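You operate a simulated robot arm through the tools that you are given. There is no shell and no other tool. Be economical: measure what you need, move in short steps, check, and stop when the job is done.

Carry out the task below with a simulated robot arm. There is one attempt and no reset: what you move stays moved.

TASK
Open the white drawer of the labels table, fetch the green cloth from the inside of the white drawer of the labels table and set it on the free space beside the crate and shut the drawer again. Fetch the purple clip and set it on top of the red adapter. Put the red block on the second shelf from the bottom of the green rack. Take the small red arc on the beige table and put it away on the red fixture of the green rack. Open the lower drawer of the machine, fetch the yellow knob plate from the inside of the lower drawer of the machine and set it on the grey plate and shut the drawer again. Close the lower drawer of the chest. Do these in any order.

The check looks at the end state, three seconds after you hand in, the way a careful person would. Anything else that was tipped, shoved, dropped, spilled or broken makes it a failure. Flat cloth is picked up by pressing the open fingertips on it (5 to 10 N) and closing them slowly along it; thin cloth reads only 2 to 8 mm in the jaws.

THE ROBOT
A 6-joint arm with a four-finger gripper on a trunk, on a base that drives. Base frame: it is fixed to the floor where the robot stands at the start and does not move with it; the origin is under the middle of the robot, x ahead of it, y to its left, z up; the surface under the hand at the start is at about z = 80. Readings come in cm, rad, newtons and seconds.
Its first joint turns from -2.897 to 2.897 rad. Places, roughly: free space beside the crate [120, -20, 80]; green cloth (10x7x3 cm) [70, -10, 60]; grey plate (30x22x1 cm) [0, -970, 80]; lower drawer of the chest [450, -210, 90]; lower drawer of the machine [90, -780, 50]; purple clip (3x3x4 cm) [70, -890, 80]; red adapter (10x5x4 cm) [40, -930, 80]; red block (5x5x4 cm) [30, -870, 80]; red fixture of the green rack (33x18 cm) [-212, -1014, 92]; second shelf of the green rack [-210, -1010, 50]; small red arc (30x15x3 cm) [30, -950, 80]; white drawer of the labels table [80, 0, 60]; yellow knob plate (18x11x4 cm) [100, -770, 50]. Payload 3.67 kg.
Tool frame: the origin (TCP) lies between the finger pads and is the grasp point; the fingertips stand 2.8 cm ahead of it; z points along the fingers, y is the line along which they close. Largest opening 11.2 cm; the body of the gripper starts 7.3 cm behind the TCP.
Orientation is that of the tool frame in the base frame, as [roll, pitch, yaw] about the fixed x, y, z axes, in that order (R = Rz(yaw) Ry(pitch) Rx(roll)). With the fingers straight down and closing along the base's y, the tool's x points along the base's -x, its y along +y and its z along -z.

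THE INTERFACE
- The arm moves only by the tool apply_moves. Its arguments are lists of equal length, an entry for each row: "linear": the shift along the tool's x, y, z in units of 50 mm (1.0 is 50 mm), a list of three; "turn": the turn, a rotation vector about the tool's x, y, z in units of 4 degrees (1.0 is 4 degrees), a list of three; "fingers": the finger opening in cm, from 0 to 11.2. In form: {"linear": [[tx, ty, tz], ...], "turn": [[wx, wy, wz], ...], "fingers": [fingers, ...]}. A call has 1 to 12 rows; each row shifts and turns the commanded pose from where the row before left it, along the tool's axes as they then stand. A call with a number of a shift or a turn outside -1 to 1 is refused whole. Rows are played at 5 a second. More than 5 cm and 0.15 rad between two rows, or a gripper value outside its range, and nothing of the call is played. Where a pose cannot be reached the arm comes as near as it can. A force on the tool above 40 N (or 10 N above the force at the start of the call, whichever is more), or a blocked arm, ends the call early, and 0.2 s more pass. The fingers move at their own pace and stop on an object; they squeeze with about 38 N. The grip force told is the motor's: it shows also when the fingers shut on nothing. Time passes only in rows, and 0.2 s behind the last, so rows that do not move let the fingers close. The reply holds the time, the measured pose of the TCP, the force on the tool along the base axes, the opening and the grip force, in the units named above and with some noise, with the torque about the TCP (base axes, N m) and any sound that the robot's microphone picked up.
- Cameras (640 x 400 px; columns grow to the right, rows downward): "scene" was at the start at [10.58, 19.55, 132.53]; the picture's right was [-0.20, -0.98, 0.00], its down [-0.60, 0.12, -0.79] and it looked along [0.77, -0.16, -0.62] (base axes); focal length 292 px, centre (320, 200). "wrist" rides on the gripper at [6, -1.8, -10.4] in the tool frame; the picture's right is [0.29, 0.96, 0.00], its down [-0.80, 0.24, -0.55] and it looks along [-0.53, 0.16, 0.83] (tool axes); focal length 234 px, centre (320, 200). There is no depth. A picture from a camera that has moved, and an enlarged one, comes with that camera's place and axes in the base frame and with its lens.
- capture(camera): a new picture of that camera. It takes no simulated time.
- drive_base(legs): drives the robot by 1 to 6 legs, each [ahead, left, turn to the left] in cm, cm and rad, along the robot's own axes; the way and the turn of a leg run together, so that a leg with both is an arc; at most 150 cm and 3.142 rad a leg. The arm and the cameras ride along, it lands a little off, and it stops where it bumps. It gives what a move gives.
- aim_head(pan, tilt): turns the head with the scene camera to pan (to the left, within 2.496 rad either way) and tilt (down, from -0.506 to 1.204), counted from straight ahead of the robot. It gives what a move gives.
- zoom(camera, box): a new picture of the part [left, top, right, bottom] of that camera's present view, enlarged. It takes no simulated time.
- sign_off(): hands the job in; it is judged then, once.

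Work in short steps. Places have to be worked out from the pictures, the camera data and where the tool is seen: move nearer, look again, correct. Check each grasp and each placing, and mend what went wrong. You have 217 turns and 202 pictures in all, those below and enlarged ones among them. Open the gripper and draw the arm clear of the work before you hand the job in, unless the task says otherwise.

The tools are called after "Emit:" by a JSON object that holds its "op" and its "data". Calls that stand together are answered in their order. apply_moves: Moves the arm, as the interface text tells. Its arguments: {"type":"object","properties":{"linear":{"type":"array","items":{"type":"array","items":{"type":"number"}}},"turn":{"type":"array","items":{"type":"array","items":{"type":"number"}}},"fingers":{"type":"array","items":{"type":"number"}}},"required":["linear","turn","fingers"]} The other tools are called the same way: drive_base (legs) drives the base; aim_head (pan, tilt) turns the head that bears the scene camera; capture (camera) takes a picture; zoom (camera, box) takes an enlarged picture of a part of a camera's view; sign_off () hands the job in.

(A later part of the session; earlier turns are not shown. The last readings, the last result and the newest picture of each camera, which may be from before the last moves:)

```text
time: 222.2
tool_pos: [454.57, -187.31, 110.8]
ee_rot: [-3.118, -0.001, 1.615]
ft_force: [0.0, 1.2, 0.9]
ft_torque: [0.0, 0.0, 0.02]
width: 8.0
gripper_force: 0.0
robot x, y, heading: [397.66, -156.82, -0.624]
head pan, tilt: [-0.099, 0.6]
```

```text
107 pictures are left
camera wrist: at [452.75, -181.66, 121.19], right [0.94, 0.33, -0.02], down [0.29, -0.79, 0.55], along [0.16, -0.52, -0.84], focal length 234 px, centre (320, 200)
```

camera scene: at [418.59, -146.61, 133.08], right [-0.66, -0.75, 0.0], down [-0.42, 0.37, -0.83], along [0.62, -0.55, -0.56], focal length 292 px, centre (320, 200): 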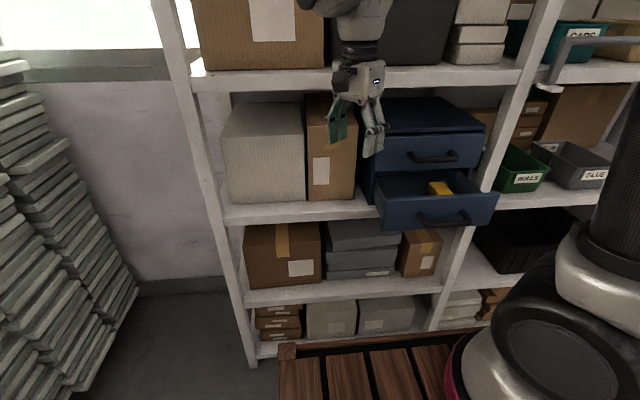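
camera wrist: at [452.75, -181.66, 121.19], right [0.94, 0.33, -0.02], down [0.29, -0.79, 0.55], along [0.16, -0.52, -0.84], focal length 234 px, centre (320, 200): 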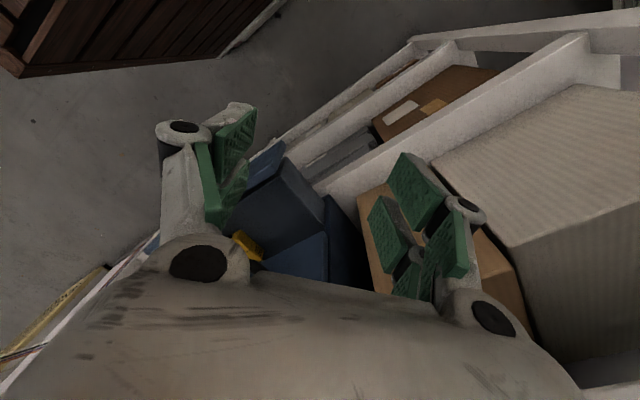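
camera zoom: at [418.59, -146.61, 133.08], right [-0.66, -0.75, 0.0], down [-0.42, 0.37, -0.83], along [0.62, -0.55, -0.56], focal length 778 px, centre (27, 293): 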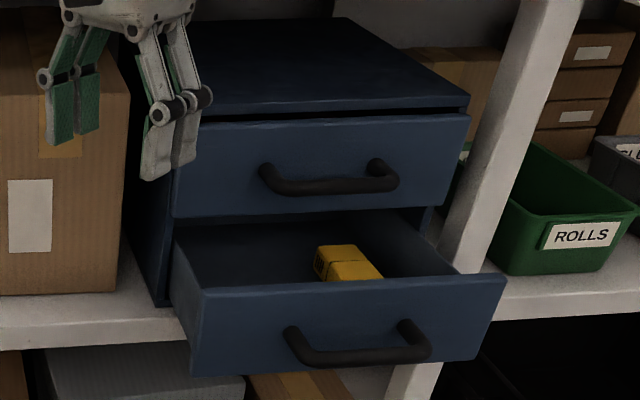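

The open front panel is at n≈483, t 67–96, z 84–93; the closed position is n≈496. An upper shelf at z≈118 means I need a tilted tool and more distance, so I'll back off 38 cm, square up the fingers, and tilt 45°.

Emit:
{"op": "drive_base", "data": {"legs": [[-38, 0, 0]]}}

Emit:
{"op": "apply_moves", "data": {"linear": [[0, 0, 0], [0, 0, 0], [0, 0, 0], [0, 0, 0], [0, 0, 0], [0, 0, 0], [0, 0, 0], [0, 0, 0], [0, 0, 0], [0, 0, 0], [0, 0, 0], [0, 0, 0]], "turn": [[0, 0, -1], [0, 0, -1], [0, 0, -1], [0, 0, -1], [0, 0, -1], [0, 0, -1], [0, 0, -1], [0, 0, -1], [0, 0, -1], [0, 0, -1], [0, 0, -1], [0, 0, -1]], "fingers": [0, 0, 0, 0, 0, 0, 0, 0, 0, 0, 0, 0]}}

Emit:
{"op": "apply_moves", "data": {"linear": [[-0.5, 0, 0], [-0.5, 0, 0], [-0.5, 0, 0], [-0.5, 0, 0], [0, 0, 0], [0, 0, 0], [0, 0, 0], [0, 0, 0], [0, 0, 0], [0, 0, 0], [0, 0, 0], [0, 0, 0]], "turn": [[0, 0, -0.8], [0, 0, 0], [0, 0, 0], [0, 0, 0], [0, -1, 0], [0, -1, 0], [0, -1, 0], [0, -1, 0], [0, -1, 0], [0, -1, 0], [0, -1, 0], [0, -1, 0]], "fingers": [0, 0, 0, 0, 0, 0, 0, 0, 0, 0, 0, 0]}}

Emit:
{"op": "capture", "data": {"camera": "scene"}}

```text
time: 223.7
tool_pos: [452.74, -177.4, 110.92]
ee_rot: [-3.119, -0.002, 1.69]
ft_force: [-1.0, 0.9, 0.7]
ft_torque: [0.0, -0.01, 0.0]
width: 7.98
gripper_force: 0.1
robot x, y, heading: [393.43, -151.18, -0.551]
head pan, tilt: [-0.099, 0.6]
stopped in leg 1: the robot was blocked; the commanded pose is now the measured one
```

```text
time: 226.3
tool_pos: [452.68, -177.36, 110.89]
ee_rot: [-3.128, -0.017, 2.531]
ft_force: [-0.3, 0.4, 0.0]
ft_torque: [-0.03, 0.0, -0.01]
width: 0.0
gripper_force: 35.3
robot x, y, heading: [393.4, -150.64, -0.548]
head pan, tilt: [-0.099, 0.6]
```

```text
time: 228.9
tool_pos: [461.12, -182.75, 110.64]
ee_rot: [-3.127, 0.541, 2.593]
ft_force: [0.3, 0.8, -0.2]
ft_torque: [-0.01, 0.0, -0.01]
width: 0.0
gripper_force: 35.8
robot x, y, heading: [393.69, -150.73, -0.547]
head pan, tilt: [-0.099, 0.6]
```

```text
106 pictures are left
camera scene: at [413.72, -139.35, 133.08], right [-0.6, -0.8, 0.0], down [-0.45, 0.34, -0.82], along [0.66, -0.5, -0.57], focal length 292 px, centre (320, 200)
```

scene: 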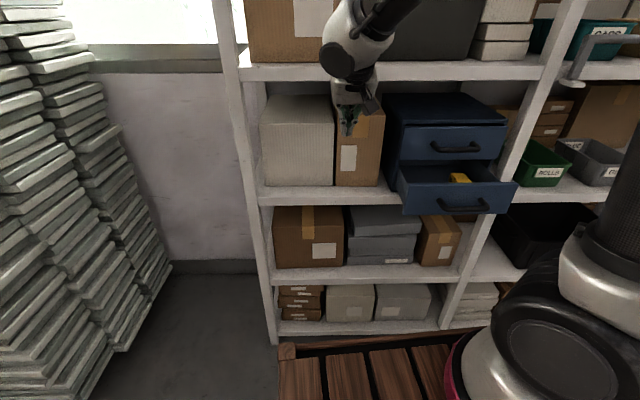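

Something behind blocks again (the table corner). I'll shift left 18 cm and then back up.

Emit:
{"op": "drive_base", "data": {"legs": [[2, 0, -0.06], [0, 18, 0], [-26, 0, 0]]}}

Emit:
{"op": "aim_head", "data": {"pan": -0.2, "tilt": 0.6}}

Emit:
{"op": "capture", "data": {"camera": "scene"}}

```text
time: 232.2
tool_pos: [449.99, -158.24, 110.61]
ee_rot: [-3.128, 0.54, 2.538]
ft_force: [0.3, -0.3, 1.0]
ft_torque: [-0.01, -0.01, 0.03]
width: 0.01
gripper_force: 35.6
robot x, y, heading: [384.51, -122.96, -0.608]
head pan, tilt: [-0.099, 0.6]
```

```text
time: 232.9
tool_pos: [450.1, -158.05, 110.5]
ee_rot: [-3.127, 0.541, 2.539]
ft_force: [0.3, -1.0, 0.0]
ft_torque: [0.02, -0.01, 0.03]
width: 0.0
gripper_force: 35.2
robot x, y, heading: [384.38, -122.81, -0.601]
head pan, tilt: [-0.201, 0.6]
```

```text
105 pictures are left
camera scene: at [404.43, -112.87, 133.08], right [-0.72, -0.69, 0.0], down [-0.39, 0.41, -0.83], along [0.57, -0.59, -0.56], focal length 292 px, centre (320, 200)
```

scene: 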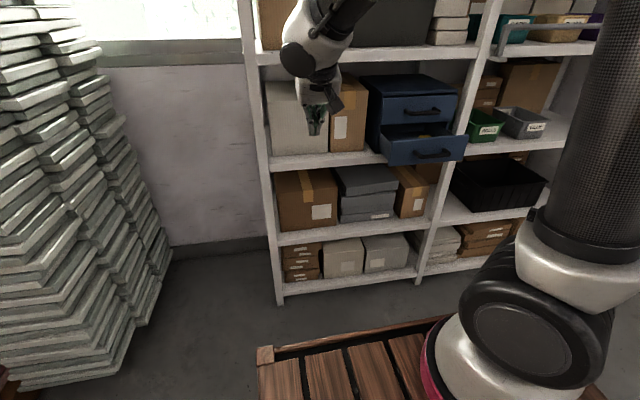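

I'll bring the tip to just in front of the panel, left of the handle: n≈474, t≈92, z≈90.

Emit:
{"op": "apply_moves", "data": {"linear": [[-0.03, -0.72, 0.5], [-0.03, -0.72, 0.5], [-0.03, -0.72, 0.5], [-0.03, -0.72, 0.5], [-0.03, -0.72, 0.5], [-0.03, -0.72, 0.5], [-0.03, -0.72, 0.5], [-0.03, -0.72, 0.5], [-0.03, -0.72, 0.5], [-0.03, -0.72, 0.5]], "turn": [[0, 0, 0], [0, 0, 0], [0, 0, 0], [0, 0, 0], [0, 0, 0], [0, 0, 0], [0, 0, 0], [0, 0, 0], [0, 0, 0], [0, 0, 0]], "fingers": [0, 0, 0, 0, 0, 0, 0, 0, 0, 0]}}

Emit:
{"op": "capture", "data": {"camera": "wrist"}}

Emit:
{"op": "zoom", "data": {"camera": "scene", "box": [320, 60, 520, 200]}}

```text
time: 235.1
tool_pos: [440.94, -195.99, 90.32]
ee_rot: [-3.126, 0.541, 2.536]
ft_force: [0.9, 0.8, -0.2]
ft_torque: [0.0, -0.01, -0.03]
width: 0.0
gripper_force: 35.4
robot x, y, heading: [384.27, -123.26, -0.603]
head pan, tilt: [-0.201, 0.6]
```

```text
104 pictures are left
camera wrist: at [431.35, -191.42, 96.16], right [0.35, 0.92, -0.16], down [0.47, -0.02, 0.88], along [0.81, -0.38, -0.44], focal length 234 px, centre (320, 200)
```

wrist: 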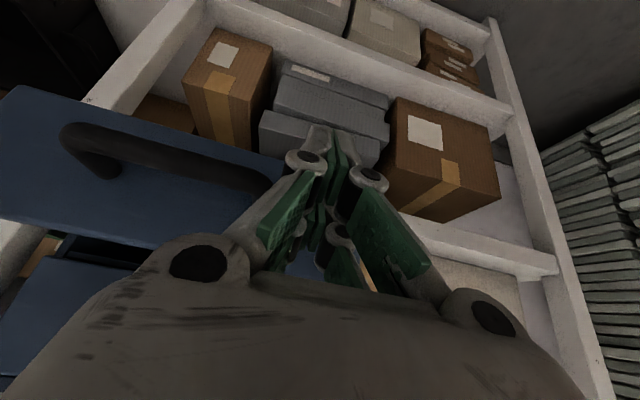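

```text
2.86 times, centred on (420, 130) of scene
camera zoom: at [404.42, -112.82, 133.08], right [-0.72, -0.69, 0.0], down [-0.39, 0.41, -0.83], along [0.57, -0.59, -0.56], focal length 833 px, centre (34, 400)
```

zoom: 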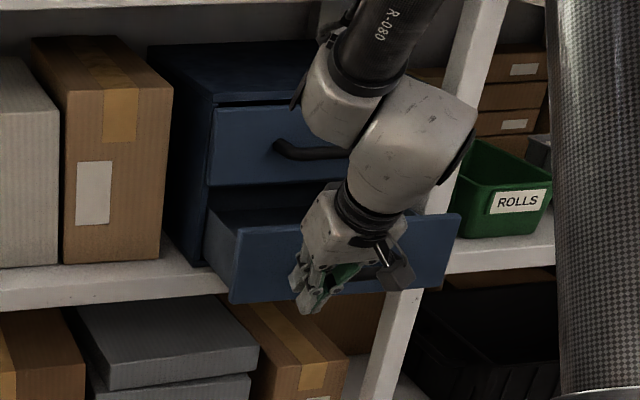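

The tip lies in front of the panel. Push along n in 2 cm steps.

Emit:
{"op": "apply_moves", "data": {"linear": [[-0.34, 0, 0.206], [-0.34, 0, 0.206], [-0.34, 0, 0.206], [-0.34, 0, 0.206], [-0.34, 0, 0.206], [-0.34, 0, 0.206], [-0.34, 0, 0.206]], "turn": [[0, 0, 0], [0, 0, 0], [0, 0, 0], [0, 0, 0], [0, 0, 0], [0, 0, 0], [0, 0, 0]], "fingers": [0, 0, 0, 0, 0, 0, 0]}}

Emit:
{"op": "zoom", "data": {"camera": "scene", "box": [320, 60, 520, 200]}}

```text
time: 236.7
tool_pos: [452.22, -204.08, 90.48]
ee_rot: [-3.126, 0.541, 2.537]
ft_force: [0.3, -0.2, 0.6]
ft_torque: [0.07, -0.04, 0.0]
width: 0.0
gripper_force: 35.9
robot x, y, heading: [384.33, -122.68, -0.603]
head pan, tilt: [-0.201, 0.6]
```

```text
2.86 times, centred on (420, 130) of scene
camera zoom: at [404.42, -112.88, 133.08], right [-0.72, -0.69, 0.0], down [-0.39, 0.41, -0.83], along [0.57, -0.59, -0.56], focal length 833 px, centre (34, 400)
```

zoom: 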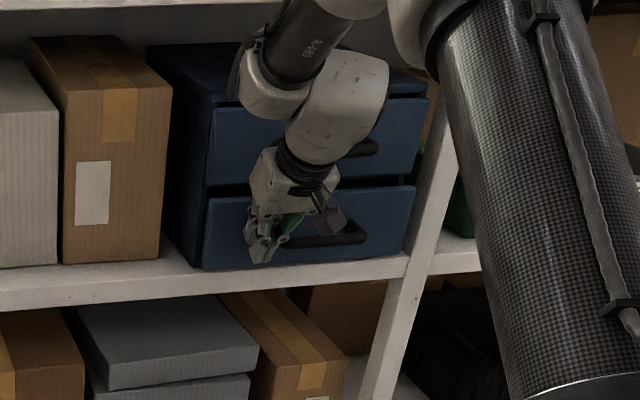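

Nearly flush. A few more small pushes until contact stops it.

Emit:
{"op": "apply_moves", "data": {"linear": [[-0.12, 0, 0.072], [-0.12, 0, 0.072], [-0.12, 0, 0.072], [-0.12, 0, 0.072], [-0.12, 0, 0.072]], "turn": [[0, 0, 0], [0, 0, 0], [0, 0, 0], [0, 0, 0], [0, 0, 0]], "fingers": [0, 0, 0, 0, 0]}}

Emit:
{"op": "apply_moves", "data": {"linear": [[0.4, 0, -0.24], [0.7, 0, -0.4], [0.7, 0, -0.4], [0.7, 0, -0.4], [-0.4, 0, -0.7], [-0.4, 0, -0.7], [-0.4, 0, -0.7]], "turn": [[0, 0, 0], [0, 0, 0], [0, 0, 0], [0, 0, 0], [0, 1, 0], [0, 1, 0], [0, 1, 0]], "fingers": [0, 0, 0, 0, 0, 0, 0]}}

Emit:
{"op": "zoom", "data": {"camera": "scene", "box": [320, 60, 520, 200]}}

```text
time: 237.7
tool_pos: [453.92, -205.22, 90.3]
ee_rot: [-3.129, 0.53, 2.535]
ft_force: [-14.5, 14.1, 9.7]
ft_torque: [-0.07, -0.11, 0.01]
width: 0.0
gripper_force: 35.6
robot x, y, heading: [383.95, -122.86, -0.607]
head pan, tilt: [-0.201, 0.6]
stopped in row 4: the force on the tool passed its limit at 54 N (the readings are from after the stop); the commanded pose is now the measured one
```

```text
time: 239.3
tool_pos: [442.61, -197.4, 102.06]
ee_rot: [-3.131, 0.32, 2.536]
ft_force: [0.1, -0.3, 0.2]
ft_torque: [0.01, 0.03, -0.01]
width: 0.0
gripper_force: 35.1
robot x, y, heading: [384.26, -122.78, -0.607]
head pan, tilt: [-0.201, 0.6]
```

```text
2.86 times, centred on (420, 130) of scene
camera zoom: at [404.42, -112.88, 133.08], right [-0.72, -0.69, 0.0], down [-0.39, 0.41, -0.82], along [0.57, -0.6, -0.57], focal length 833 px, centre (34, 400)
```

zoom: 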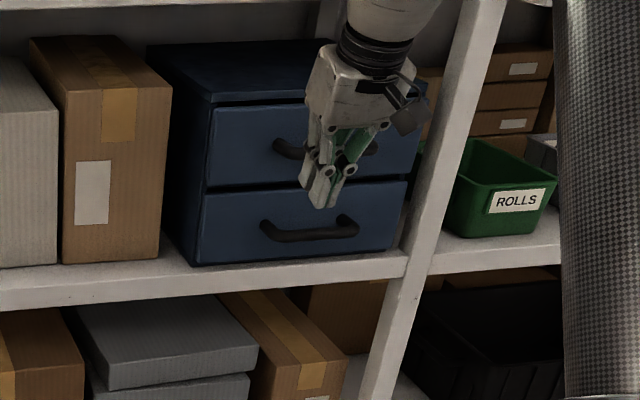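

The chest drawer is shut. Tuck the arm, then drive back along the wall corridor towards the machine.

Emit:
{"op": "apply_moves", "data": {"linear": [[0.687, 0, -0.58], [0.687, 0, -0.58], [0.687, 0, -0.58], [0.687, 0, -0.5], [0.687, 0, -0.4], [0.687, 0, -0.3]], "turn": [[0, 0.77, 0], [0, 0.77, 0], [0, 0.77, 0], [0, 0.77, 0], [0, 0.77, 0], [0, 0.77, 0]], "fingers": [4, 4, 4, 4, 4, 4]}}

Emit:
{"op": "drive_base", "data": {"legs": [[30, 0, 0], [0, -7, 0], [0, 0, -1.57], [0, 12, 0]]}}

Emit:
{"op": "aim_head", "data": {"pan": 0.0, "tilt": 0.4}}

Emit:
{"op": "capture", "data": {"camera": "scene"}}

```text
time: 240.7
tool_pos: [423.94, -183.92, 112.66]
ee_rot: [-3.131, -0.002, 2.532]
ft_force: [0.4, -0.4, -0.1]
ft_torque: [0.04, 0.02, -0.01]
width: 3.98
gripper_force: 0.0
robot x, y, heading: [384.15, -122.98, -0.604]
head pan, tilt: [-0.201, 0.6]
```

```text
time: 248.0
tool_pos: [354.03, -192.34, 112.67]
ee_rot: [-3.132, 0.001, 0.966]
ft_force: [-0.7, 0.0, -0.1]
ft_torque: [-0.04, 0.0, -0.01]
width: 3.99
gripper_force: 0.0
robot x, y, heading: [414.96, -152.43, -2.171]
head pan, tilt: [-0.201, 0.6]
```

```text
time: 248.7
tool_pos: [354.06, -192.28, 112.68]
ee_rot: [-3.131, 0.0, 0.968]
ft_force: [-0.5, -0.1, -0.2]
ft_torque: [-0.01, 0.02, -0.03]
width: 4.0
gripper_force: 0.0
robot x, y, heading: [414.72, -152.0, -2.175]
head pan, tilt: [0.0, 0.4]
```

```text
100 pictures are left
camera scene: at [426.39, -173.91, 134.9], right [-0.83, 0.56, 0.0], down [0.22, 0.32, -0.92], along [-0.52, -0.76, -0.39], focal length 292 px, centre (320, 200)
```

scene: 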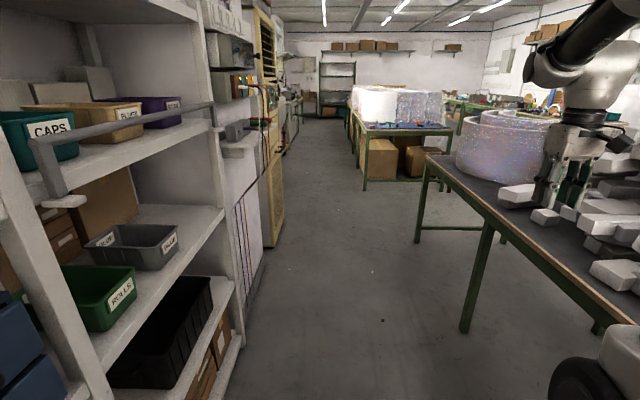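

The corridor ahead is clear and straight. Drive on along it.

Emit:
{"op": "drive_base", "data": {"legs": [[145, 0, 0], [145, 0, 0], [145, 0, 0], [100, 0, 0]]}}

Emit:
{"op": "aim_head", "data": {"pan": 0.3, "tilt": 0.4}}

Emit:
{"op": "capture", "data": {"camera": "scene"}}

```text
time: 274.4
tool_pos: [52.63, -637.06, 112.64]
ee_rot: [-3.132, 0.0, 0.983]
ft_force: [-0.5, -0.2, -0.5]
ft_torque: [0.01, -0.01, 0.01]
width: 4.02
gripper_force: 0.0
robot x, y, heading: [112.92, -596.02, -2.158]
head pan, tilt: [0.0, 0.4]
```

```text
time: 275.2
tool_pos: [52.66, -637.16, 112.73]
ee_rot: [-3.13, -0.001, 0.985]
ft_force: [0.7, -0.4, 0.2]
ft_torque: [-0.01, 0.02, 0.01]
width: 3.99
gripper_force: 0.0
robot x, y, heading: [113.39, -595.95, -2.152]
head pan, tilt: [0.3, 0.4]
```

```text
99 pictures are left
camera scene: at [127.32, -618.69, 134.9], right [-0.96, 0.28, 0.0], down [0.11, 0.37, -0.92], along [-0.26, -0.88, -0.39], focal length 292 px, centre (320, 200)
```

scene: 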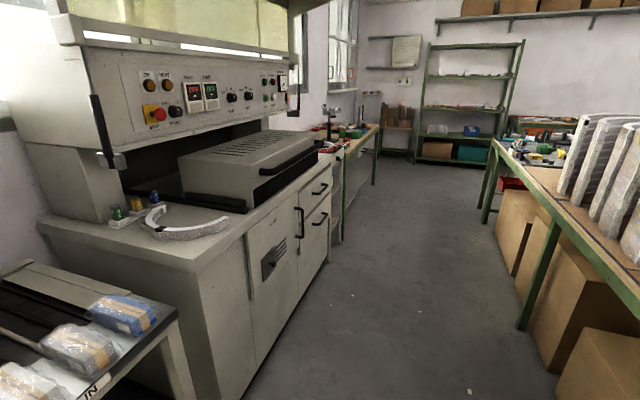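

The machine with its two drawers is ahead on the left, and beyond it the bench and the green rack. I'll drive 100 cm closer and look at the lower drawer.

Emit:
{"op": "drive_base", "data": {"legs": [[95, 0, -0.03]]}}

Emit:
{"op": "aim_head", "data": {"pan": 0.95, "tilt": 0.7}}

Emit:
{"op": "capture", "data": {"camera": "scene"}}

```text
time: 280.1
tool_pos: [-1.91, -713.87, 112.66]
ee_rot: [-3.131, -0.001, 0.951]
ft_force: [0.1, -0.9, 0.0]
ft_torque: [0.02, 0.0, -0.01]
width: 4.02
gripper_force: 0.0
robot x, y, heading: [59.64, -674.78, -2.18]
head pan, tilt: [0.3, 0.4]
```

```text
time: 281.2
tool_pos: [-1.87, -713.74, 112.7]
ee_rot: [-3.132, 0.001, 0.951]
ft_force: [0.1, -0.9, -0.1]
ft_torque: [-0.02, 0.01, -0.02]
width: 4.0
gripper_force: 0.0
robot x, y, heading: [59.65, -674.48, -2.183]
head pan, tilt: [0.949, 0.7]
```

```text
98 pictures are left
camera scene: at [78.93, -696.8, 132.22], right [-0.94, -0.33, 0.0], down [-0.21, 0.61, -0.77], along [0.25, -0.72, -0.64], focal length 292 px, centre (320, 200)
```

scene: 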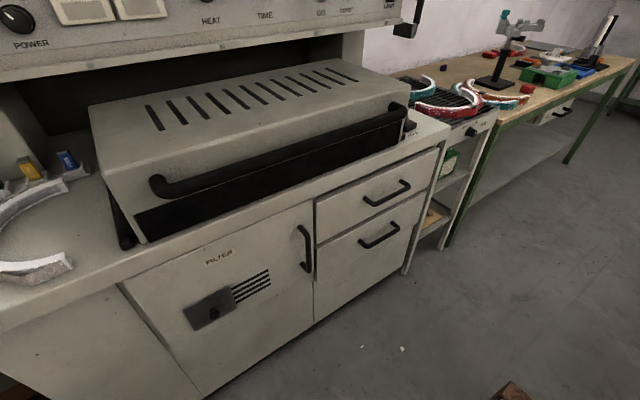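

The lower handle triangulates to [82.2, −775.8, 50.4], with the machine front running along (0.645, 0.764). I'll swing the arm to in front of it, keeping the fingers closing along the drawer axis.

Emit:
{"op": "apply_moves", "data": {"linear": [[0, 0.92, 0.1], [0, 0.92, 0.1], [0, 0.92, 0.1], [0, 0.92, 0.1], [0, 0.92, 0.1], [0, 0.92, 0.1], [0, 0.92, 0.1], [0, 0.92, 0.1], [0, 0.92, 0.1], [0, 0.92, 0.1], [0, 0.92, 0.1], [0, 0.92, 0.1]], "turn": [[0, 0, 0.1], [0, 0, 0.1], [0, 0, 0.1], [0, 0, 0.1], [0, 0, 0.1], [0, 0, 0.1], [0, 0, 0.1], [0, 0, 0.1], [0, 0, 0.1], [0, 0, 0.1], [0, 0, 0.1], [0, 0, 0.1]], "fingers": [4, 4, 4, 4, 4, 4, 4, 4, 4, 4, 4, 4]}}

Emit:
{"op": "apply_moves", "data": {"linear": [[0, 0.9, 0.1], [0, 0.9, 0.1], [0, 0.9, 0.1], [0, 0.9, 0.1], [0, 0.9, 0.1], [0, 0.9, 0.1], [0, 0, 0], [0, 0, 0], [0, 0, 0], [0, 0, 0], [0, 0, 0], [0, 0, 0]], "turn": [[0, 0, 0], [0, 0, 0], [0, 0, 0], [0, 0, 0], [0, 0, 0], [0, 0, 0], [-1, 0, 0], [-1, 0, 0], [-1, 0, 0], [-1, 0, 0], [-1, 0, 0], [-1, 0, 0]], "fingers": [4, 4, 4, 4, 4, 4, 4, 4, 4, 4, 4, 4]}}

```text
time: 283.8
tool_pos: [41.62, -747.25, 106.49]
ee_rot: [-3.13, -0.001, 0.867]
ft_force: [-0.7, 0.5, 0.7]
ft_torque: [-0.05, -0.04, 0.0]
width: 4.0
gripper_force: 0.0
robot x, y, heading: [59.45, -674.78, -2.185]
head pan, tilt: [0.949, 0.7]
```

```text
time: 286.4
tool_pos: [62.41, -764.83, 102.89]
ee_rot: [2.734, 0.0, 0.871]
ft_force: [-0.1, -0.8, 0.6]
ft_torque: [-0.01, 0.02, -0.01]
width: 4.01
gripper_force: 0.0
robot x, y, heading: [59.42, -674.87, -2.183]
head pan, tilt: [0.949, 0.7]
```

Good. Two more units of tilt, then go down toward the pre-grasp point 10 cm off the bar.

Emit:
{"op": "apply_moves", "data": {"linear": [[0, 0, 0], [0, 0, 0], [0.086, -0.16, 0.92], [0.086, -0.16, 0.92], [0.086, -0.16, 0.92], [0.086, -0.16, 0.92], [0.086, -0.16, 0.92], [0.086, -0.16, 0.92], [0.086, -0.16, 0.92], [0.086, -0.16, 0.92], [0.086, -0.16, 0.92], [0.086, -0.16, 0.92]], "turn": [[-1, 0, 0], [-1, 0, 0], [0, 0, 0], [0, 0, 0], [0, 0, 0], [0, 0, 0], [0, 0, 0], [0, 0, 0], [0, 0, 0], [0, 0, 0], [0, 0, 0], [0, 0, 0]], "fingers": [4, 4, 4, 4, 4, 4, 4, 4, 4, 4, 4, 4]}}

Emit:
{"op": "capture", "data": {"camera": "wrist"}}

Emit:
{"op": "zoom", "data": {"camera": "scene", "box": [280, 120, 480, 280]}}

```text
time: 289.0
tool_pos: [76.3, -770.45, 61.14]
ee_rot: [2.594, 0.0, 0.868]
ft_force: [0.9, 0.0, 0.6]
ft_torque: [0.0, 0.02, 0.0]
width: 4.0
gripper_force: 0.0
out of reach, approached as far as the arm can: row 11, 12
robot x, y, heading: [59.76, -674.05, -2.185]
head pan, tilt: [0.949, 0.7]
```

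```text
97 pictures are left
camera wrist: at [74.85, -761.44, 68.94], right [0.81, -0.31, 0.5], down [-0.58, -0.55, 0.6], along [0.09, -0.77, -0.63], focal length 234 px, centre (320, 200)
```

wrist: 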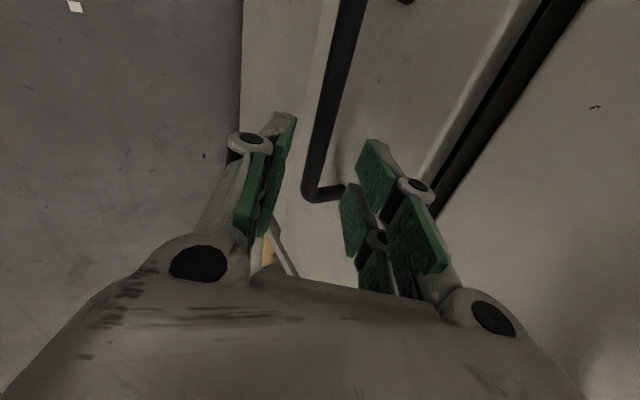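

```text
2.50 times, centred on (380, 200) of scene
camera zoom: at [78.95, -696.8, 132.21], right [-0.94, -0.33, 0.0], down [-0.21, 0.61, -0.76], along [0.25, -0.72, -0.64], focal length 729 px, centre (170, 200)
```

zoom: 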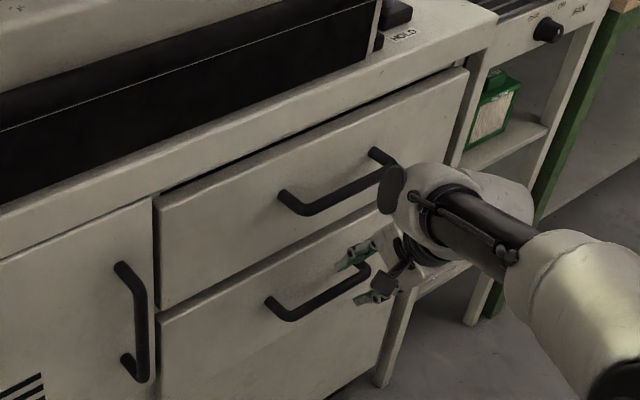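

The arm is at full stretch here. I'll drive 25 cm further ahead and shift the tool back by the same amount, so it has reach to spare.

Emit:
{"op": "drive_base", "data": {"legs": [[25, 0, 0]]}}

Emit:
{"op": "apply_moves", "data": {"linear": [[0.82, 0, -0.1], [0.82, 0, -0.1], [0.82, 0, 0], [0.82, 0, 0], [0.82, 0, 0], [0.82, 0, 0]], "turn": [[0, 0, 0], [0, 0, 0], [0, 0, 0], [0, 0, 0], [0, 0, 0], [0, 0, 0]], "fingers": [4, 4, 4, 4, 4, 4]}}

Emit:
{"op": "capture", "data": {"camera": "wrist"}}

```text
time: 290.8
tool_pos: [62.07, -790.6, 61.09]
ee_rot: [2.593, 0.0, 0.868]
ft_force: [-0.6, 0.2, -0.6]
ft_torque: [0.01, 0.01, -0.02]
width: 4.01
gripper_force: 0.1
robot x, y, heading: [45.75, -694.77, -2.181]
head pan, tilt: [0.949, 0.7]
```

```text
time: 292.2
tool_pos: [77.45, -771.49, 62.0]
ee_rot: [2.592, 0.001, 0.866]
ft_force: [-1.1, -0.3, 0.3]
ft_torque: [0.02, -0.05, 0.02]
width: 3.97
gripper_force: 0.0
robot x, y, heading: [45.5, -694.44, -2.184]
head pan, tilt: [0.949, 0.7]
```

```text
95 pictures are left
camera wrist: at [76.05, -762.52, 69.84], right [0.81, -0.31, 0.5], down [-0.58, -0.55, 0.6], along [0.09, -0.77, -0.63], focal length 234 px, centre (320, 200)
```

wrist: 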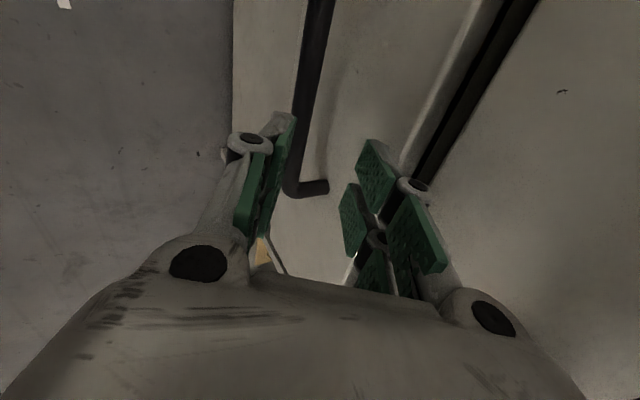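

The bar is about 2 cm off toward the outer finger and 13 cm ahead. I'll correct and advance 9 cm.

Emit:
{"op": "apply_moves", "data": {"linear": [[0, -0.42, 0], [0, 0, 0.6], [0, 0, 0.6], [0, 0, 0.6]], "turn": [[0, 0, 0], [0, 0, 0], [0, 0, 0], [0, 0, 0]], "fingers": [3.6, 3.6, 3.6, 3.6]}}

Emit:
{"op": "capture", "data": {"camera": "wrist"}}

```text
time: 293.2
tool_pos: [79.7, -773.4, 53.02]
ee_rot: [2.594, -0.001, 0.866]
ft_force: [-0.8, 1.4, 0.1]
ft_torque: [0.04, 0.01, 0.04]
width: 3.55
gripper_force: 0.0
robot x, y, heading: [45.58, -694.76, -2.185]
head pan, tilt: [0.949, 0.7]
```

```text
94 pictures are left
camera wrist: at [78.2, -764.46, 60.83], right [0.81, -0.31, 0.5], down [-0.58, -0.55, 0.6], along [0.09, -0.77, -0.63], focal length 234 px, centre (320, 200)
```

wrist: 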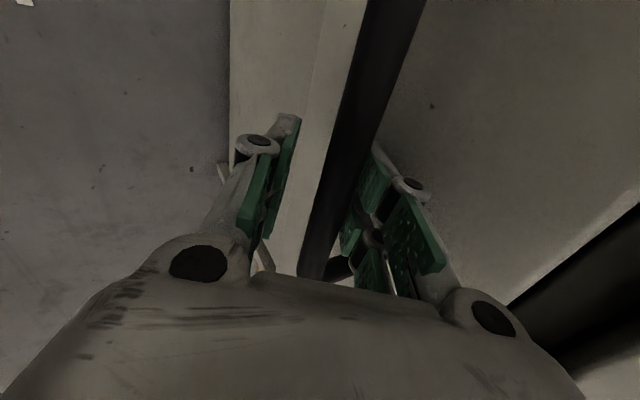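

The bar now lies between the fingers at about TCP depth, close to the inner finger. I'll shift 0.8 cm and close.

Emit:
{"op": "apply_moves", "data": {"linear": [[0, 0.16, 0], [0, 0, 0], [0, 0, 0], [0, 0, 0]], "turn": [[0, 0, 0], [0, 0, 0], [0, 0, 0], [0, 0, 0]], "fingers": [3.6, 2.4, 1.2, 0.5]}}

Emit:
{"op": "capture", "data": {"camera": "wrist"}}

```text
time: 294.2
tool_pos: [79.96, -773.66, 53.27]
ee_rot: [2.599, 0.001, 0.871]
ft_force: [-6.8, 3.0, -22.1]
ft_torque: [-1.19, 0.5, 2.09]
width: 1.72
gripper_force: 45.0
robot x, y, heading: [45.02, -694.65, -2.18]
head pan, tilt: [0.949, 0.7]
```

```text
93 pictures are left
camera wrist: at [78.61, -764.76, 61.07], right [0.81, -0.31, 0.49], down [-0.57, -0.56, 0.6], along [0.09, -0.77, -0.63], focal length 234 px, centre (320, 200)
```

wrist: 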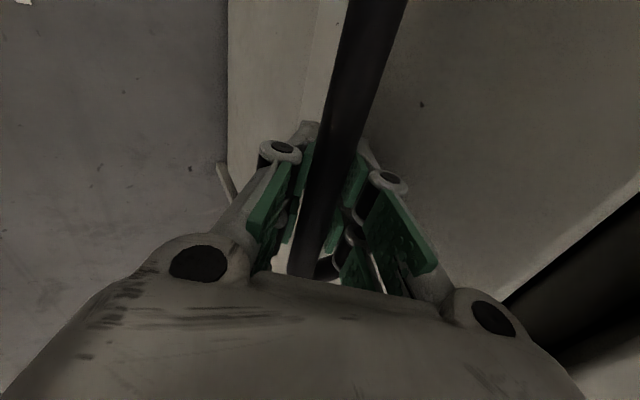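

Gripped firmly (1.7 cm). Pull outward along the drawer axis.

Emit:
{"op": "apply_moves", "data": {"linear": [[0, -0.17, -0.103], [0, -0.25, -0.15], [0, -0.25, -0.15], [0, -0.25, -0.15]], "turn": [[0, 0, 0], [0, 0, 0], [0, 0, 0], [0, 0, 0]], "fingers": [0.5, 0.5, 0.5, 0.5]}}

Emit:
{"op": "capture", "data": {"camera": "scene"}}

```text
time: 295.2
tool_pos: [75.84, -770.51, 53.55]
ee_rot: [2.593, 0.0, 0.868]
ft_force: [-16.3, -21.6, -27.8]
ft_torque: [-0.94, 0.4, 2.04]
width: 1.63
gripper_force: 45.2
robot x, y, heading: [45.75, -694.64, -2.185]
head pan, tilt: [0.949, 0.7]
```

```text
92 pictures are left
camera scene: at [64.76, -717.12, 132.19], right [-0.94, -0.33, 0.0], down [-0.21, 0.61, -0.76], along [0.25, -0.72, -0.65], focal length 292 px, centre (320, 200)
```

scene: 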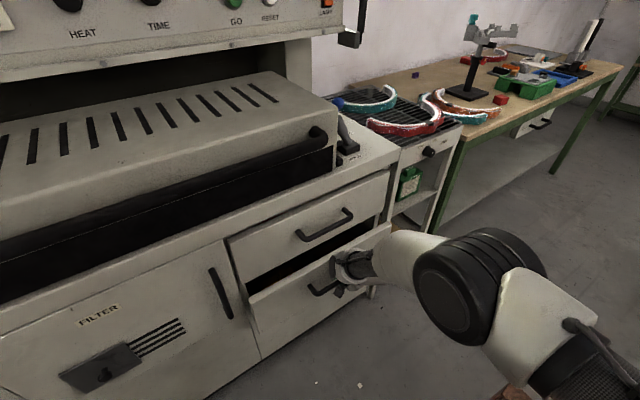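

The lower drawer is opening; a side force shows its axis is nearer (−0.82, 0.57). I'll continue pulling 20 cm along that.

Emit:
{"op": "apply_moves", "data": {"linear": [[-0.06, -0.34, -0.205], [-0.04, -0.34, -0.205], [-0.037, -0.34, -0.205], [-0.037, -0.34, -0.205], [-0.037, -0.34, -0.205], [-0.037, -0.34, -0.205], [-0.037, -0.34, -0.205], [-0.037, -0.34, -0.205], [-0.037, -0.34, -0.205], [-0.037, -0.34, -0.205]], "turn": [[0, 0, 0], [0, 0, 0], [0, 0, 0], [0, 0, 0], [0, 0, 0], [0, 0, 0], [0, 0, 0], [0, 0, 0], [0, 0, 0], [0, 0, 0]], "fingers": [0.5, 0.5, 0.5, 0.5, 0.5, 0.5, 0.5, 0.5, 0.5, 0.5]}}

Emit:
{"op": "capture", "data": {"camera": "scene"}}

```text
time: 297.4
tool_pos: [59.55, -758.78, 53.12]
ee_rot: [2.598, 0.001, 0.868]
ft_force: [6.9, 10.9, -17.4]
ft_torque: [-0.92, 0.48, 1.7]
width: 2.19
gripper_force: 45.6
robot x, y, heading: [45.84, -694.45, -2.18]
head pan, tilt: [0.949, 0.7]
```

```text
91 pictures are left
camera scene: at [64.78, -717.02, 132.2], right [-0.94, -0.33, 0.0], down [-0.21, 0.61, -0.76], along [0.25, -0.72, -0.64], focal length 292 px, centre (320, 200)
```

scene: 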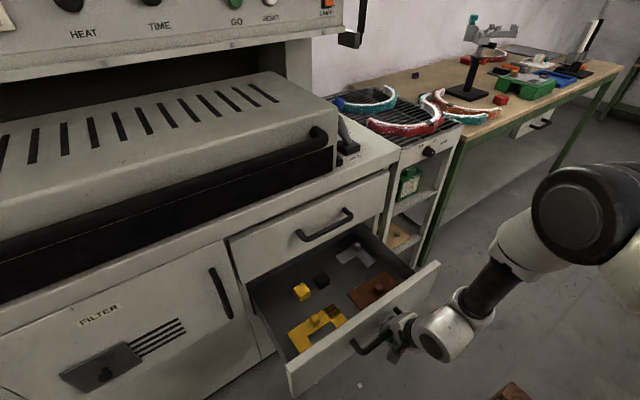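

The drawer is open about 25 cm and the yellow knob plate is inside. Zoom on it.

Emit:
{"op": "zoom", "data": {"camera": "scene", "box": [230, 220, 450, 400]}}

```text
2.22 times, centred on (340, 310) of scene
camera zoom: at [64.78, -717.02, 132.2], right [-0.94, -0.33, 0.0], down [-0.21, 0.61, -0.76], along [0.25, -0.72, -0.64], focal length 648 px, centre (276, -44)
```

zoom: 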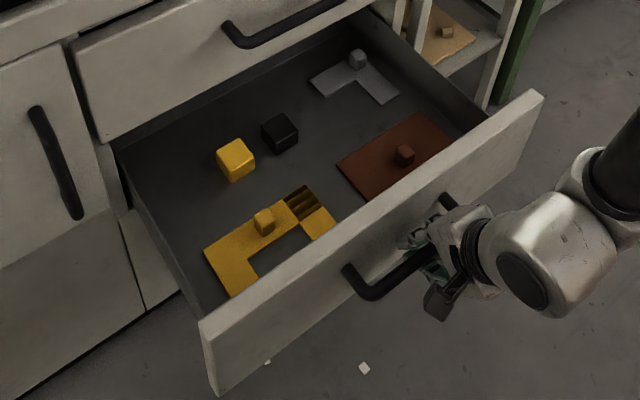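

It's a U-shaped yellow plate with a small knob. I'll release the handle, retreat, make the tool vertical, and go above the knob.

Emit:
{"op": "apply_moves", "data": {"linear": [[0, 0, 0], [0, 0, 0], [0, 0, -0.6], [0, 0, -0.8], [0, 0, -0.8], [0, 0, -0.8], [0, 0, -0.4], [0, 0, -0.4], [0, 0, -0.4], [0, 0, 0], [0, 0, 0], [0, 0, 0]], "turn": [[0, 0, 0], [0, 0, 0], [0, 0, 0], [0, 0, 0], [1, 0, 0], [1, 0, 0], [1, 0, 0], [1, 0, 0], [1, 0, 0], [1, 0, 0], [1, 0, 0], [0.8, 0, 0]], "fingers": [4, 4.5, 5, 5, 5, 5, 5, 5, 5, 5, 5, 5]}}

Emit:
{"op": "apply_moves", "data": {"linear": [[0.5, 0.78, 0], [0.5, 0.78, 0], [0.5, 0.78, 0], [0.5, 0.78, 0], [0.5, 0.78, 0]], "turn": [[0, 0, 0], [0, 0, 0], [0, 0, 0], [0, 0, 0], [0, 0, 0]], "fingers": [5, 5, 5, 5, 5]}}

Emit:
{"op": "capture", "data": {"camera": "wrist"}}

Emit:
{"op": "zoom", "data": {"camera": "scene", "box": [230, 220, 450, 400]}}

```text
time: 300.0
tool_pos: [51.66, -750.33, 68.2]
ee_rot: [3.013, -0.039, 0.875]
ft_force: [0.2, -0.2, -0.6]
ft_torque: [0.0, 0.02, -0.02]
width: 4.98
gripper_force: 0.1
out of reach, approached as far as the arm can: row 7, 8, 9, 11
robot x, y, heading: [45.48, -694.67, -2.188]
head pan, tilt: [0.949, 0.7]
```

```text
time: 301.2
tool_pos: [74.29, -753.34, 71.33]
ee_rot: [3.013, -0.04, 0.876]
ft_force: [0.7, -0.4, -0.1]
ft_torque: [0.03, 0.02, -0.01]
width: 5.0
gripper_force: 0.0
robot x, y, heading: [45.48, -694.58, -2.182]
head pan, tilt: [0.949, 0.7]
```

```text
89 pictures are left
camera wrist: at [75.48, -747.15, 81.5], right [0.91, -0.39, 0.13], down [-0.4, -0.74, 0.55], along [-0.12, -0.55, -0.83], focal length 234 px, centre (320, 200)
```

wrist: 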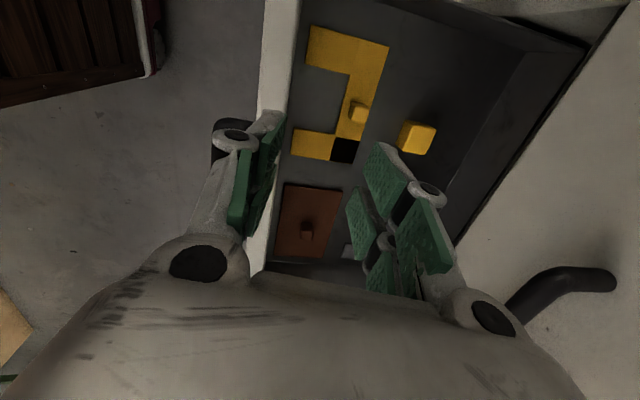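

```text
2.22 times, centred on (340, 310) of scene
camera zoom: at [64.73, -716.99, 132.21], right [-0.94, -0.33, 0.0], down [-0.21, 0.61, -0.76], along [0.25, -0.72, -0.64], focal length 648 px, centre (276, -44)
```

zoom: 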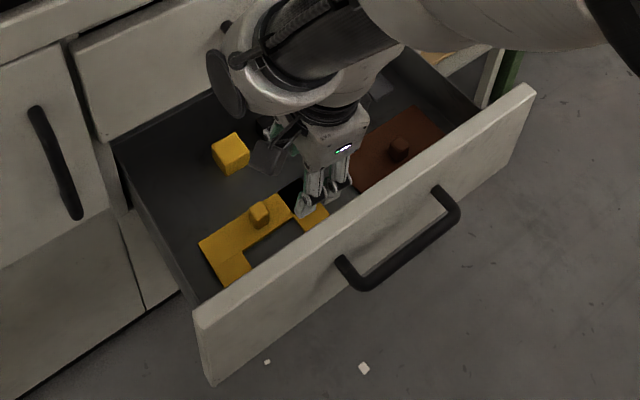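

The knob is near [80.8, −757.4, 50]. I'll straighten the tool, align its yaw to the plate (56°), centre over the knob and descend part way.

Emit:
{"op": "apply_moves", "data": {"linear": [[0, 0, 0], [0, 0, 0], [0, 0.75, 0], [0, 0.75, 0.5], [0, 0, 0.8]], "turn": [[0.92, -0.28, -0.75], [0.92, -0.28, -0.75], [0, 0, 0], [0, 0, 0], [0, 0, 0]], "fingers": [6, 6, 6, 6, 6]}}

Emit:
{"op": "capture", "data": {"camera": "wrist"}}

```text
time: 302.4
tool_pos: [80.58, -757.48, 64.82]
ee_rot: [-3.141, 0.005, 0.979]
ft_force: [-0.9, -0.2, 0.2]
ft_torque: [0.0, 0.06, -0.04]
width: 5.98
gripper_force: 0.1
robot x, y, heading: [45.36, -694.39, -2.184]
head pan, tilt: [0.949, 0.7]
```

```text
87 pictures are left
camera wrist: at [82.48, -751.6, 75.11], right [0.95, -0.3, 0.0], down [-0.25, -0.79, 0.56], along [-0.17, -0.53, -0.83], focal length 234 px, centre (320, 200)
```

wrist: 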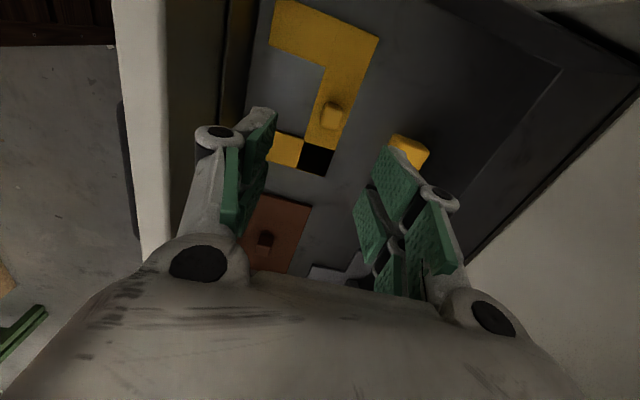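

The knob is about 1.2 cm off in y. Correct and descend to z≈54.

Emit:
{"op": "apply_moves", "data": {"linear": [[0.03, 0.24, 0], [0, 0, 0.8], [0, 0, 0.7], [0, 0, 0.6]], "turn": [[0, 0, 0], [0, 0, 0], [0, 0, 0], [0, 0, 0]], "fingers": [5.4, 5.4, 5.4, 5.4]}}

Emit:
{"op": "capture", "data": {"camera": "wrist"}}

```text
time: 303.4
tool_pos: [81.72, -758.37, 54.3]
ee_rot: [3.138, 0.005, 0.978]
ft_force: [0.9, 0.2, 0.2]
ft_torque: [0.0, -0.01, 0.0]
width: 5.4
gripper_force: 0.1
robot x, y, heading: [45.25, -694.57, -2.183]
head pan, tilt: [0.949, 0.7]
```

```text
86 pictures are left
camera wrist: at [83.61, -752.4, 64.57], right [0.96, -0.3, 0.0], down [-0.25, -0.79, 0.56], along [-0.16, -0.53, -0.83], focal length 234 px, centre (320, 200)
```

wrist: 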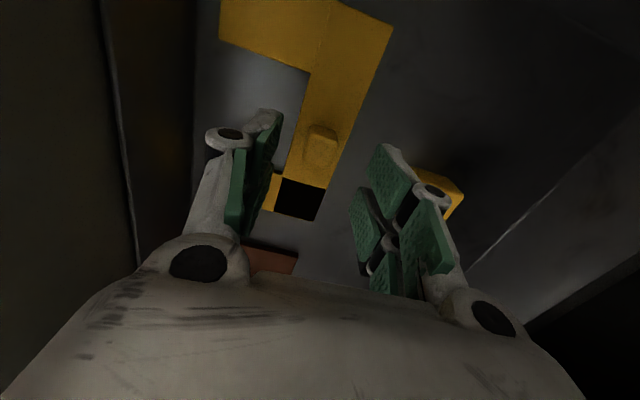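

The knob is centred, about 6 cm below the TCP. Descend 3.8 cm watching force, then close.

Emit:
{"op": "apply_moves", "data": {"linear": [[0, 0, 0.3], [0, 0, 0.25], [0, 0, 0.2]], "turn": [[0, 0, 0], [0, 0, 0], [0, 0, 0]], "fingers": [5.4, 5.4, 5.4]}}

Emit:
{"op": "apply_moves", "data": {"linear": [[0, 0, 0], [0, 0, 0], [0, 0, 0], [0, 0, 0]], "turn": [[0, 0, 0], [0, 0, 0], [0, 0, 0], [0, 0, 0]], "fingers": [4, 3, 2, 1]}}

Emit:
{"op": "capture", "data": {"camera": "wrist"}}

```text
time: 304.2
tool_pos: [81.68, -758.09, 50.41]
ee_rot: [3.14, 0.005, 0.977]
ft_force: [-0.3, -0.3, 0.2]
ft_torque: [0.0, 0.0, 0.0]
width: 5.4
gripper_force: 0.1
robot x, y, heading: [45.27, -694.76, -2.182]
head pan, tilt: [0.949, 0.7]
```

```text
time: 305.2
tool_pos: [81.67, -758.25, 50.5]
ee_rot: [3.138, 0.006, 0.977]
ft_force: [0.8, -0.4, 4.9]
ft_torque: [-0.03, -0.1, -0.41]
width: 2.41
gripper_force: 37.8
robot x, y, heading: [45.63, -695.14, -2.178]
head pan, tilt: [0.949, 0.7]
```

```text
85 pictures are left
camera wrist: at [83.55, -752.19, 60.79], right [0.95, -0.3, 0.0], down [-0.25, -0.79, 0.56], along [-0.17, -0.53, -0.83], focal length 234 px, centre (320, 200)
```

wrist: 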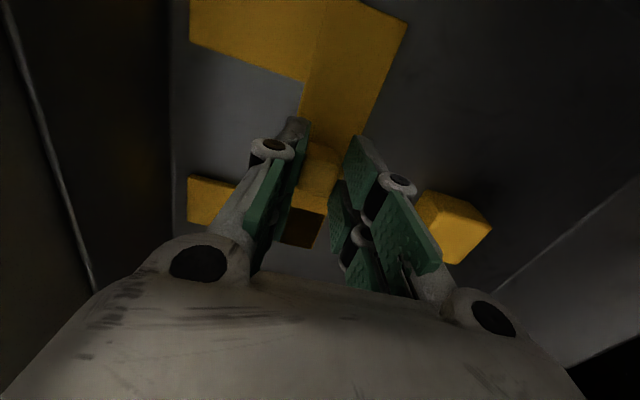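

The knob is held (2.4 cm). Lift straight up and check.

Emit:
{"op": "apply_moves", "data": {"linear": [[0, 0, -0.2], [0, 0, -0.5], [0, 0, -0.8], [0, 0, -0.8], [0, 0, -0.8], [0, 0, -0.8], [0, 0, -0.8], [0, 0, -0.8]], "turn": [[0, 0, 0], [0, 0, 0], [0, 0, 0], [0, 0, 0], [0, 0, 0], [0, 0, 0], [0, 0, 0], [0, 0, 0]], "fingers": [1, 1, 1, 1, 1, 1, 1, 1]}}

Emit:
{"op": "capture", "data": {"camera": "scene"}}

```text
time: 307.0
tool_pos: [81.73, -757.9, 78.04]
ee_rot: [-3.141, 0.005, 0.977]
ft_force: [0.3, -1.0, -2.5]
ft_torque: [0.03, -0.01, 0.01]
width: 2.35
gripper_force: 38.0
robot x, y, heading: [45.55, -694.7, -2.179]
head pan, tilt: [0.949, 0.7]
```

```text
84 pictures are left
camera scene: at [64.78, -717.0, 132.2], right [-0.94, -0.33, 0.0], down [-0.21, 0.61, -0.76], along [0.25, -0.72, -0.64], focal length 292 px, centre (320, 200)
```

scene: 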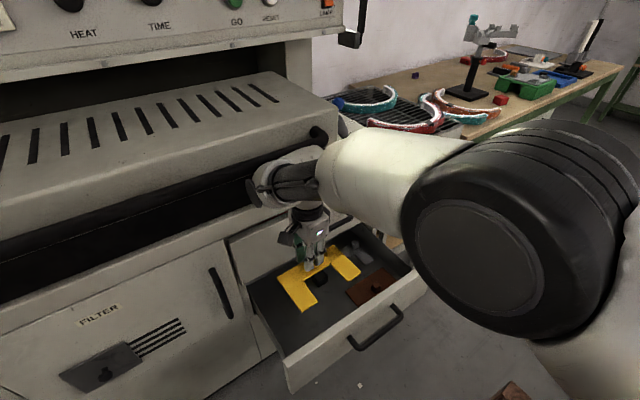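

The plate is up and level. I'll draw it outward, raise it clear of the machine, and bring it in front of the robot for driving.

Emit:
{"op": "apply_moves", "data": {"linear": [[0, -0.9, 0], [0, -0.9, 0], [0, -0.9, -0.2], [0, 0, -0.95], [0, 0, -0.95], [0, 0, -0.95], [0, 0, -0.95], [0, 0, -0.95], [0, 0, -0.95], [0, 0, -0.95]], "turn": [[0, 0, 0], [0, 0, 0], [0, 0, 0], [0, 0, 0], [0, 0, 0], [0, 0, 0], [0, 0, 0], [0, 0, 0], [0, 0, 0], [0, 0, 0]], "fingers": [1, 1, 1, 1, 1, 1, 1, 1, 1, 1]}}

Emit:
{"op": "apply_moves", "data": {"linear": [[-0.66, -0.7, 0], [-0.66, -0.7, 0], [-0.66, -0.7, 0], [-0.66, -0.7, 0], [-0.66, -0.7, 0], [-0.66, -0.7, 0], [-0.66, -0.7, 0]], "turn": [[0, 0, 0], [0, 0, 0], [0, 0, 0], [0, 0, 0], [0, 0, 0], [0, 0, 0], [0, 0, 0]], "fingers": [1, 1, 1, 1, 1, 1, 1]}}

Emit:
{"op": "drive_base", "data": {"legs": [[120, 0, 0]]}}

Emit:
{"op": "aim_head", "data": {"pan": 0.9, "tilt": 0.6}}

Emit:
{"op": "capture", "data": {"camera": "scene"}}

```text
time: 309.2
tool_pos: [70.63, -750.47, 112.39]
ee_rot: [3.14, 0.006, 0.979]
ft_force: [0.2, 0.0, -1.8]
ft_torque: [0.02, 0.01, 0.0]
width: 2.36
gripper_force: 37.6
robot x, y, heading: [45.25, -694.83, -2.176]
head pan, tilt: [0.949, 0.7]
```

```text
time: 310.8
tool_pos: [37.38, -755.73, 112.43]
ee_rot: [3.141, 0.006, 0.981]
ft_force: [1.0, -0.2, -1.2]
ft_torque: [-0.01, 0.03, -0.01]
width: 2.39
gripper_force: 38.2
robot x, y, heading: [45.13, -694.83, -2.186]
head pan, tilt: [0.949, 0.7]
```

```text
time: 316.8
tool_pos: [-29.56, -852.86, 112.41]
ee_rot: [3.14, 0.007, 0.988]
ft_force: [0.1, 0.8, -1.0]
ft_torque: [-0.02, -0.03, -0.02]
width: 2.36
gripper_force: 38.1
robot x, y, heading: [-22.12, -791.98, -2.165]
head pan, tilt: [0.949, 0.7]
```

```text
time: 317.4
tool_pos: [-29.41, -852.9, 112.55]
ee_rot: [3.14, 0.005, 0.99]
ft_force: [0.4, 0.8, -1.8]
ft_torque: [0.01, 0.01, -0.04]
width: 2.36
gripper_force: 38.2
robot x, y, heading: [-22.2, -791.54, -2.174]
head pan, tilt: [0.901, 0.6]
```

```text
83 pictures are left
camera scene: at [-2.73, -814.3, 133.07], right [-0.96, -0.29, 0.0], down [-0.17, 0.54, -0.82], along [0.24, -0.79, -0.57], focal length 292 px, centre (320, 200)
```

scene: 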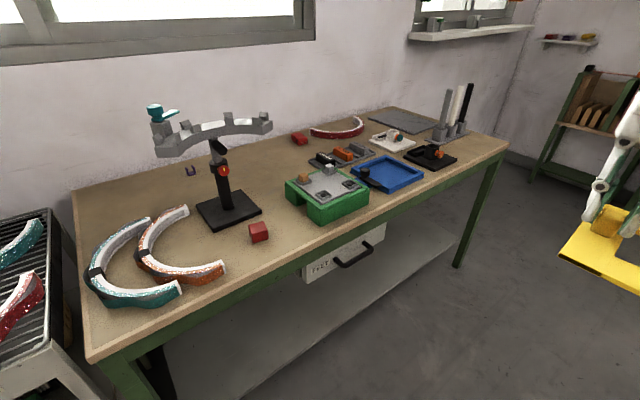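

All the items are identified (red block, purple clip, red adapter, small red arc, grey plate, all matching the given places). I'll drive to face the grey plate at the table's right end.

Emit:
{"op": "drive_base", "data": {"legs": [[122, 0, 0], [0, 12, 0], [0, 0, 1.57]]}}

Emit:
{"op": "aim_head", "data": {"pan": 0.0, "tilt": 0.6}}

Emit:
{"op": "capture", "data": {"camera": "scene"}}

```text
time: 328.3
tool_pos: [-21.83, -909.73, 112.38]
ee_rot: [3.14, 0.006, 2.526]
ft_force: [-1.0, 1.2, -0.4]
ft_torque: [0.03, 0.0, 0.01]
width: 2.36
gripper_force: 37.8
robot x, y, heading: [-82.45, -900.65, -0.637]
head pan, tilt: [0.901, 0.6]
```

```text
time: 329.5
tool_pos: [-21.74, -909.69, 112.3]
ee_rot: [3.141, 0.005, 2.527]
ft_force: [-0.7, 0.4, -2.0]
ft_torque: [0.03, 0.0, -0.01]
width: 2.37
gripper_force: 38.0
robot x, y, heading: [-82.53, -900.1, -0.635]
head pan, tilt: [0.0, 0.6]
```

```text
82 pictures are left
camera scene: at [-60.98, -889.57, 133.08], right [-0.59, -0.81, 0.0], down [-0.46, 0.33, -0.82], along [0.66, -0.49, -0.57], focal length 292 px, centre (320, 200)
```

scene: 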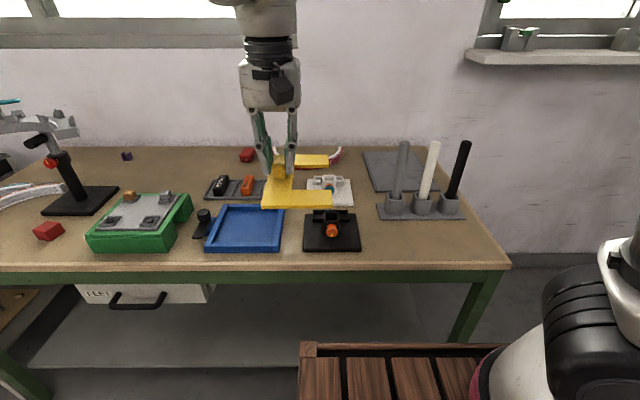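

The grey plate is at about [−2, −970]; three posts (tops ~z 104) stand in front of it. I'll raise the held plate, drive closer (14 ahead, 8 right), and approach over the posts.

Emit:
{"op": "apply_moves", "data": {"linear": [[0, 0, -0.9], [0, 0, -0.9]], "turn": [[0, 0, 0], [0, 0, 0]], "fingers": [1, 1]}}

Emit:
{"op": "drive_base", "data": {"legs": [[13, -8, 0.03]]}}

```text
time: 330.1
tool_pos: [-21.77, -909.72, 121.51]
ee_rot: [3.14, 0.005, 2.525]
ft_force: [0.4, -0.5, -1.3]
ft_torque: [0.02, 0.07, -0.01]
width: 2.39
gripper_force: 37.6
robot x, y, heading: [-82.65, -900.3, -0.633]
head pan, tilt: [0.0, 0.6]
```

```text
time: 331.5
tool_pos: [-15.64, -922.05, 121.38]
ee_rot: [3.14, 0.006, 2.559]
ft_force: [-0.3, -0.8, -1.8]
ft_torque: [0.06, 0.02, 0.01]
width: 2.34
gripper_force: 37.6
robot x, y, heading: [-76.84, -914.3, -0.606]
head pan, tilt: [0.0, 0.6]
```

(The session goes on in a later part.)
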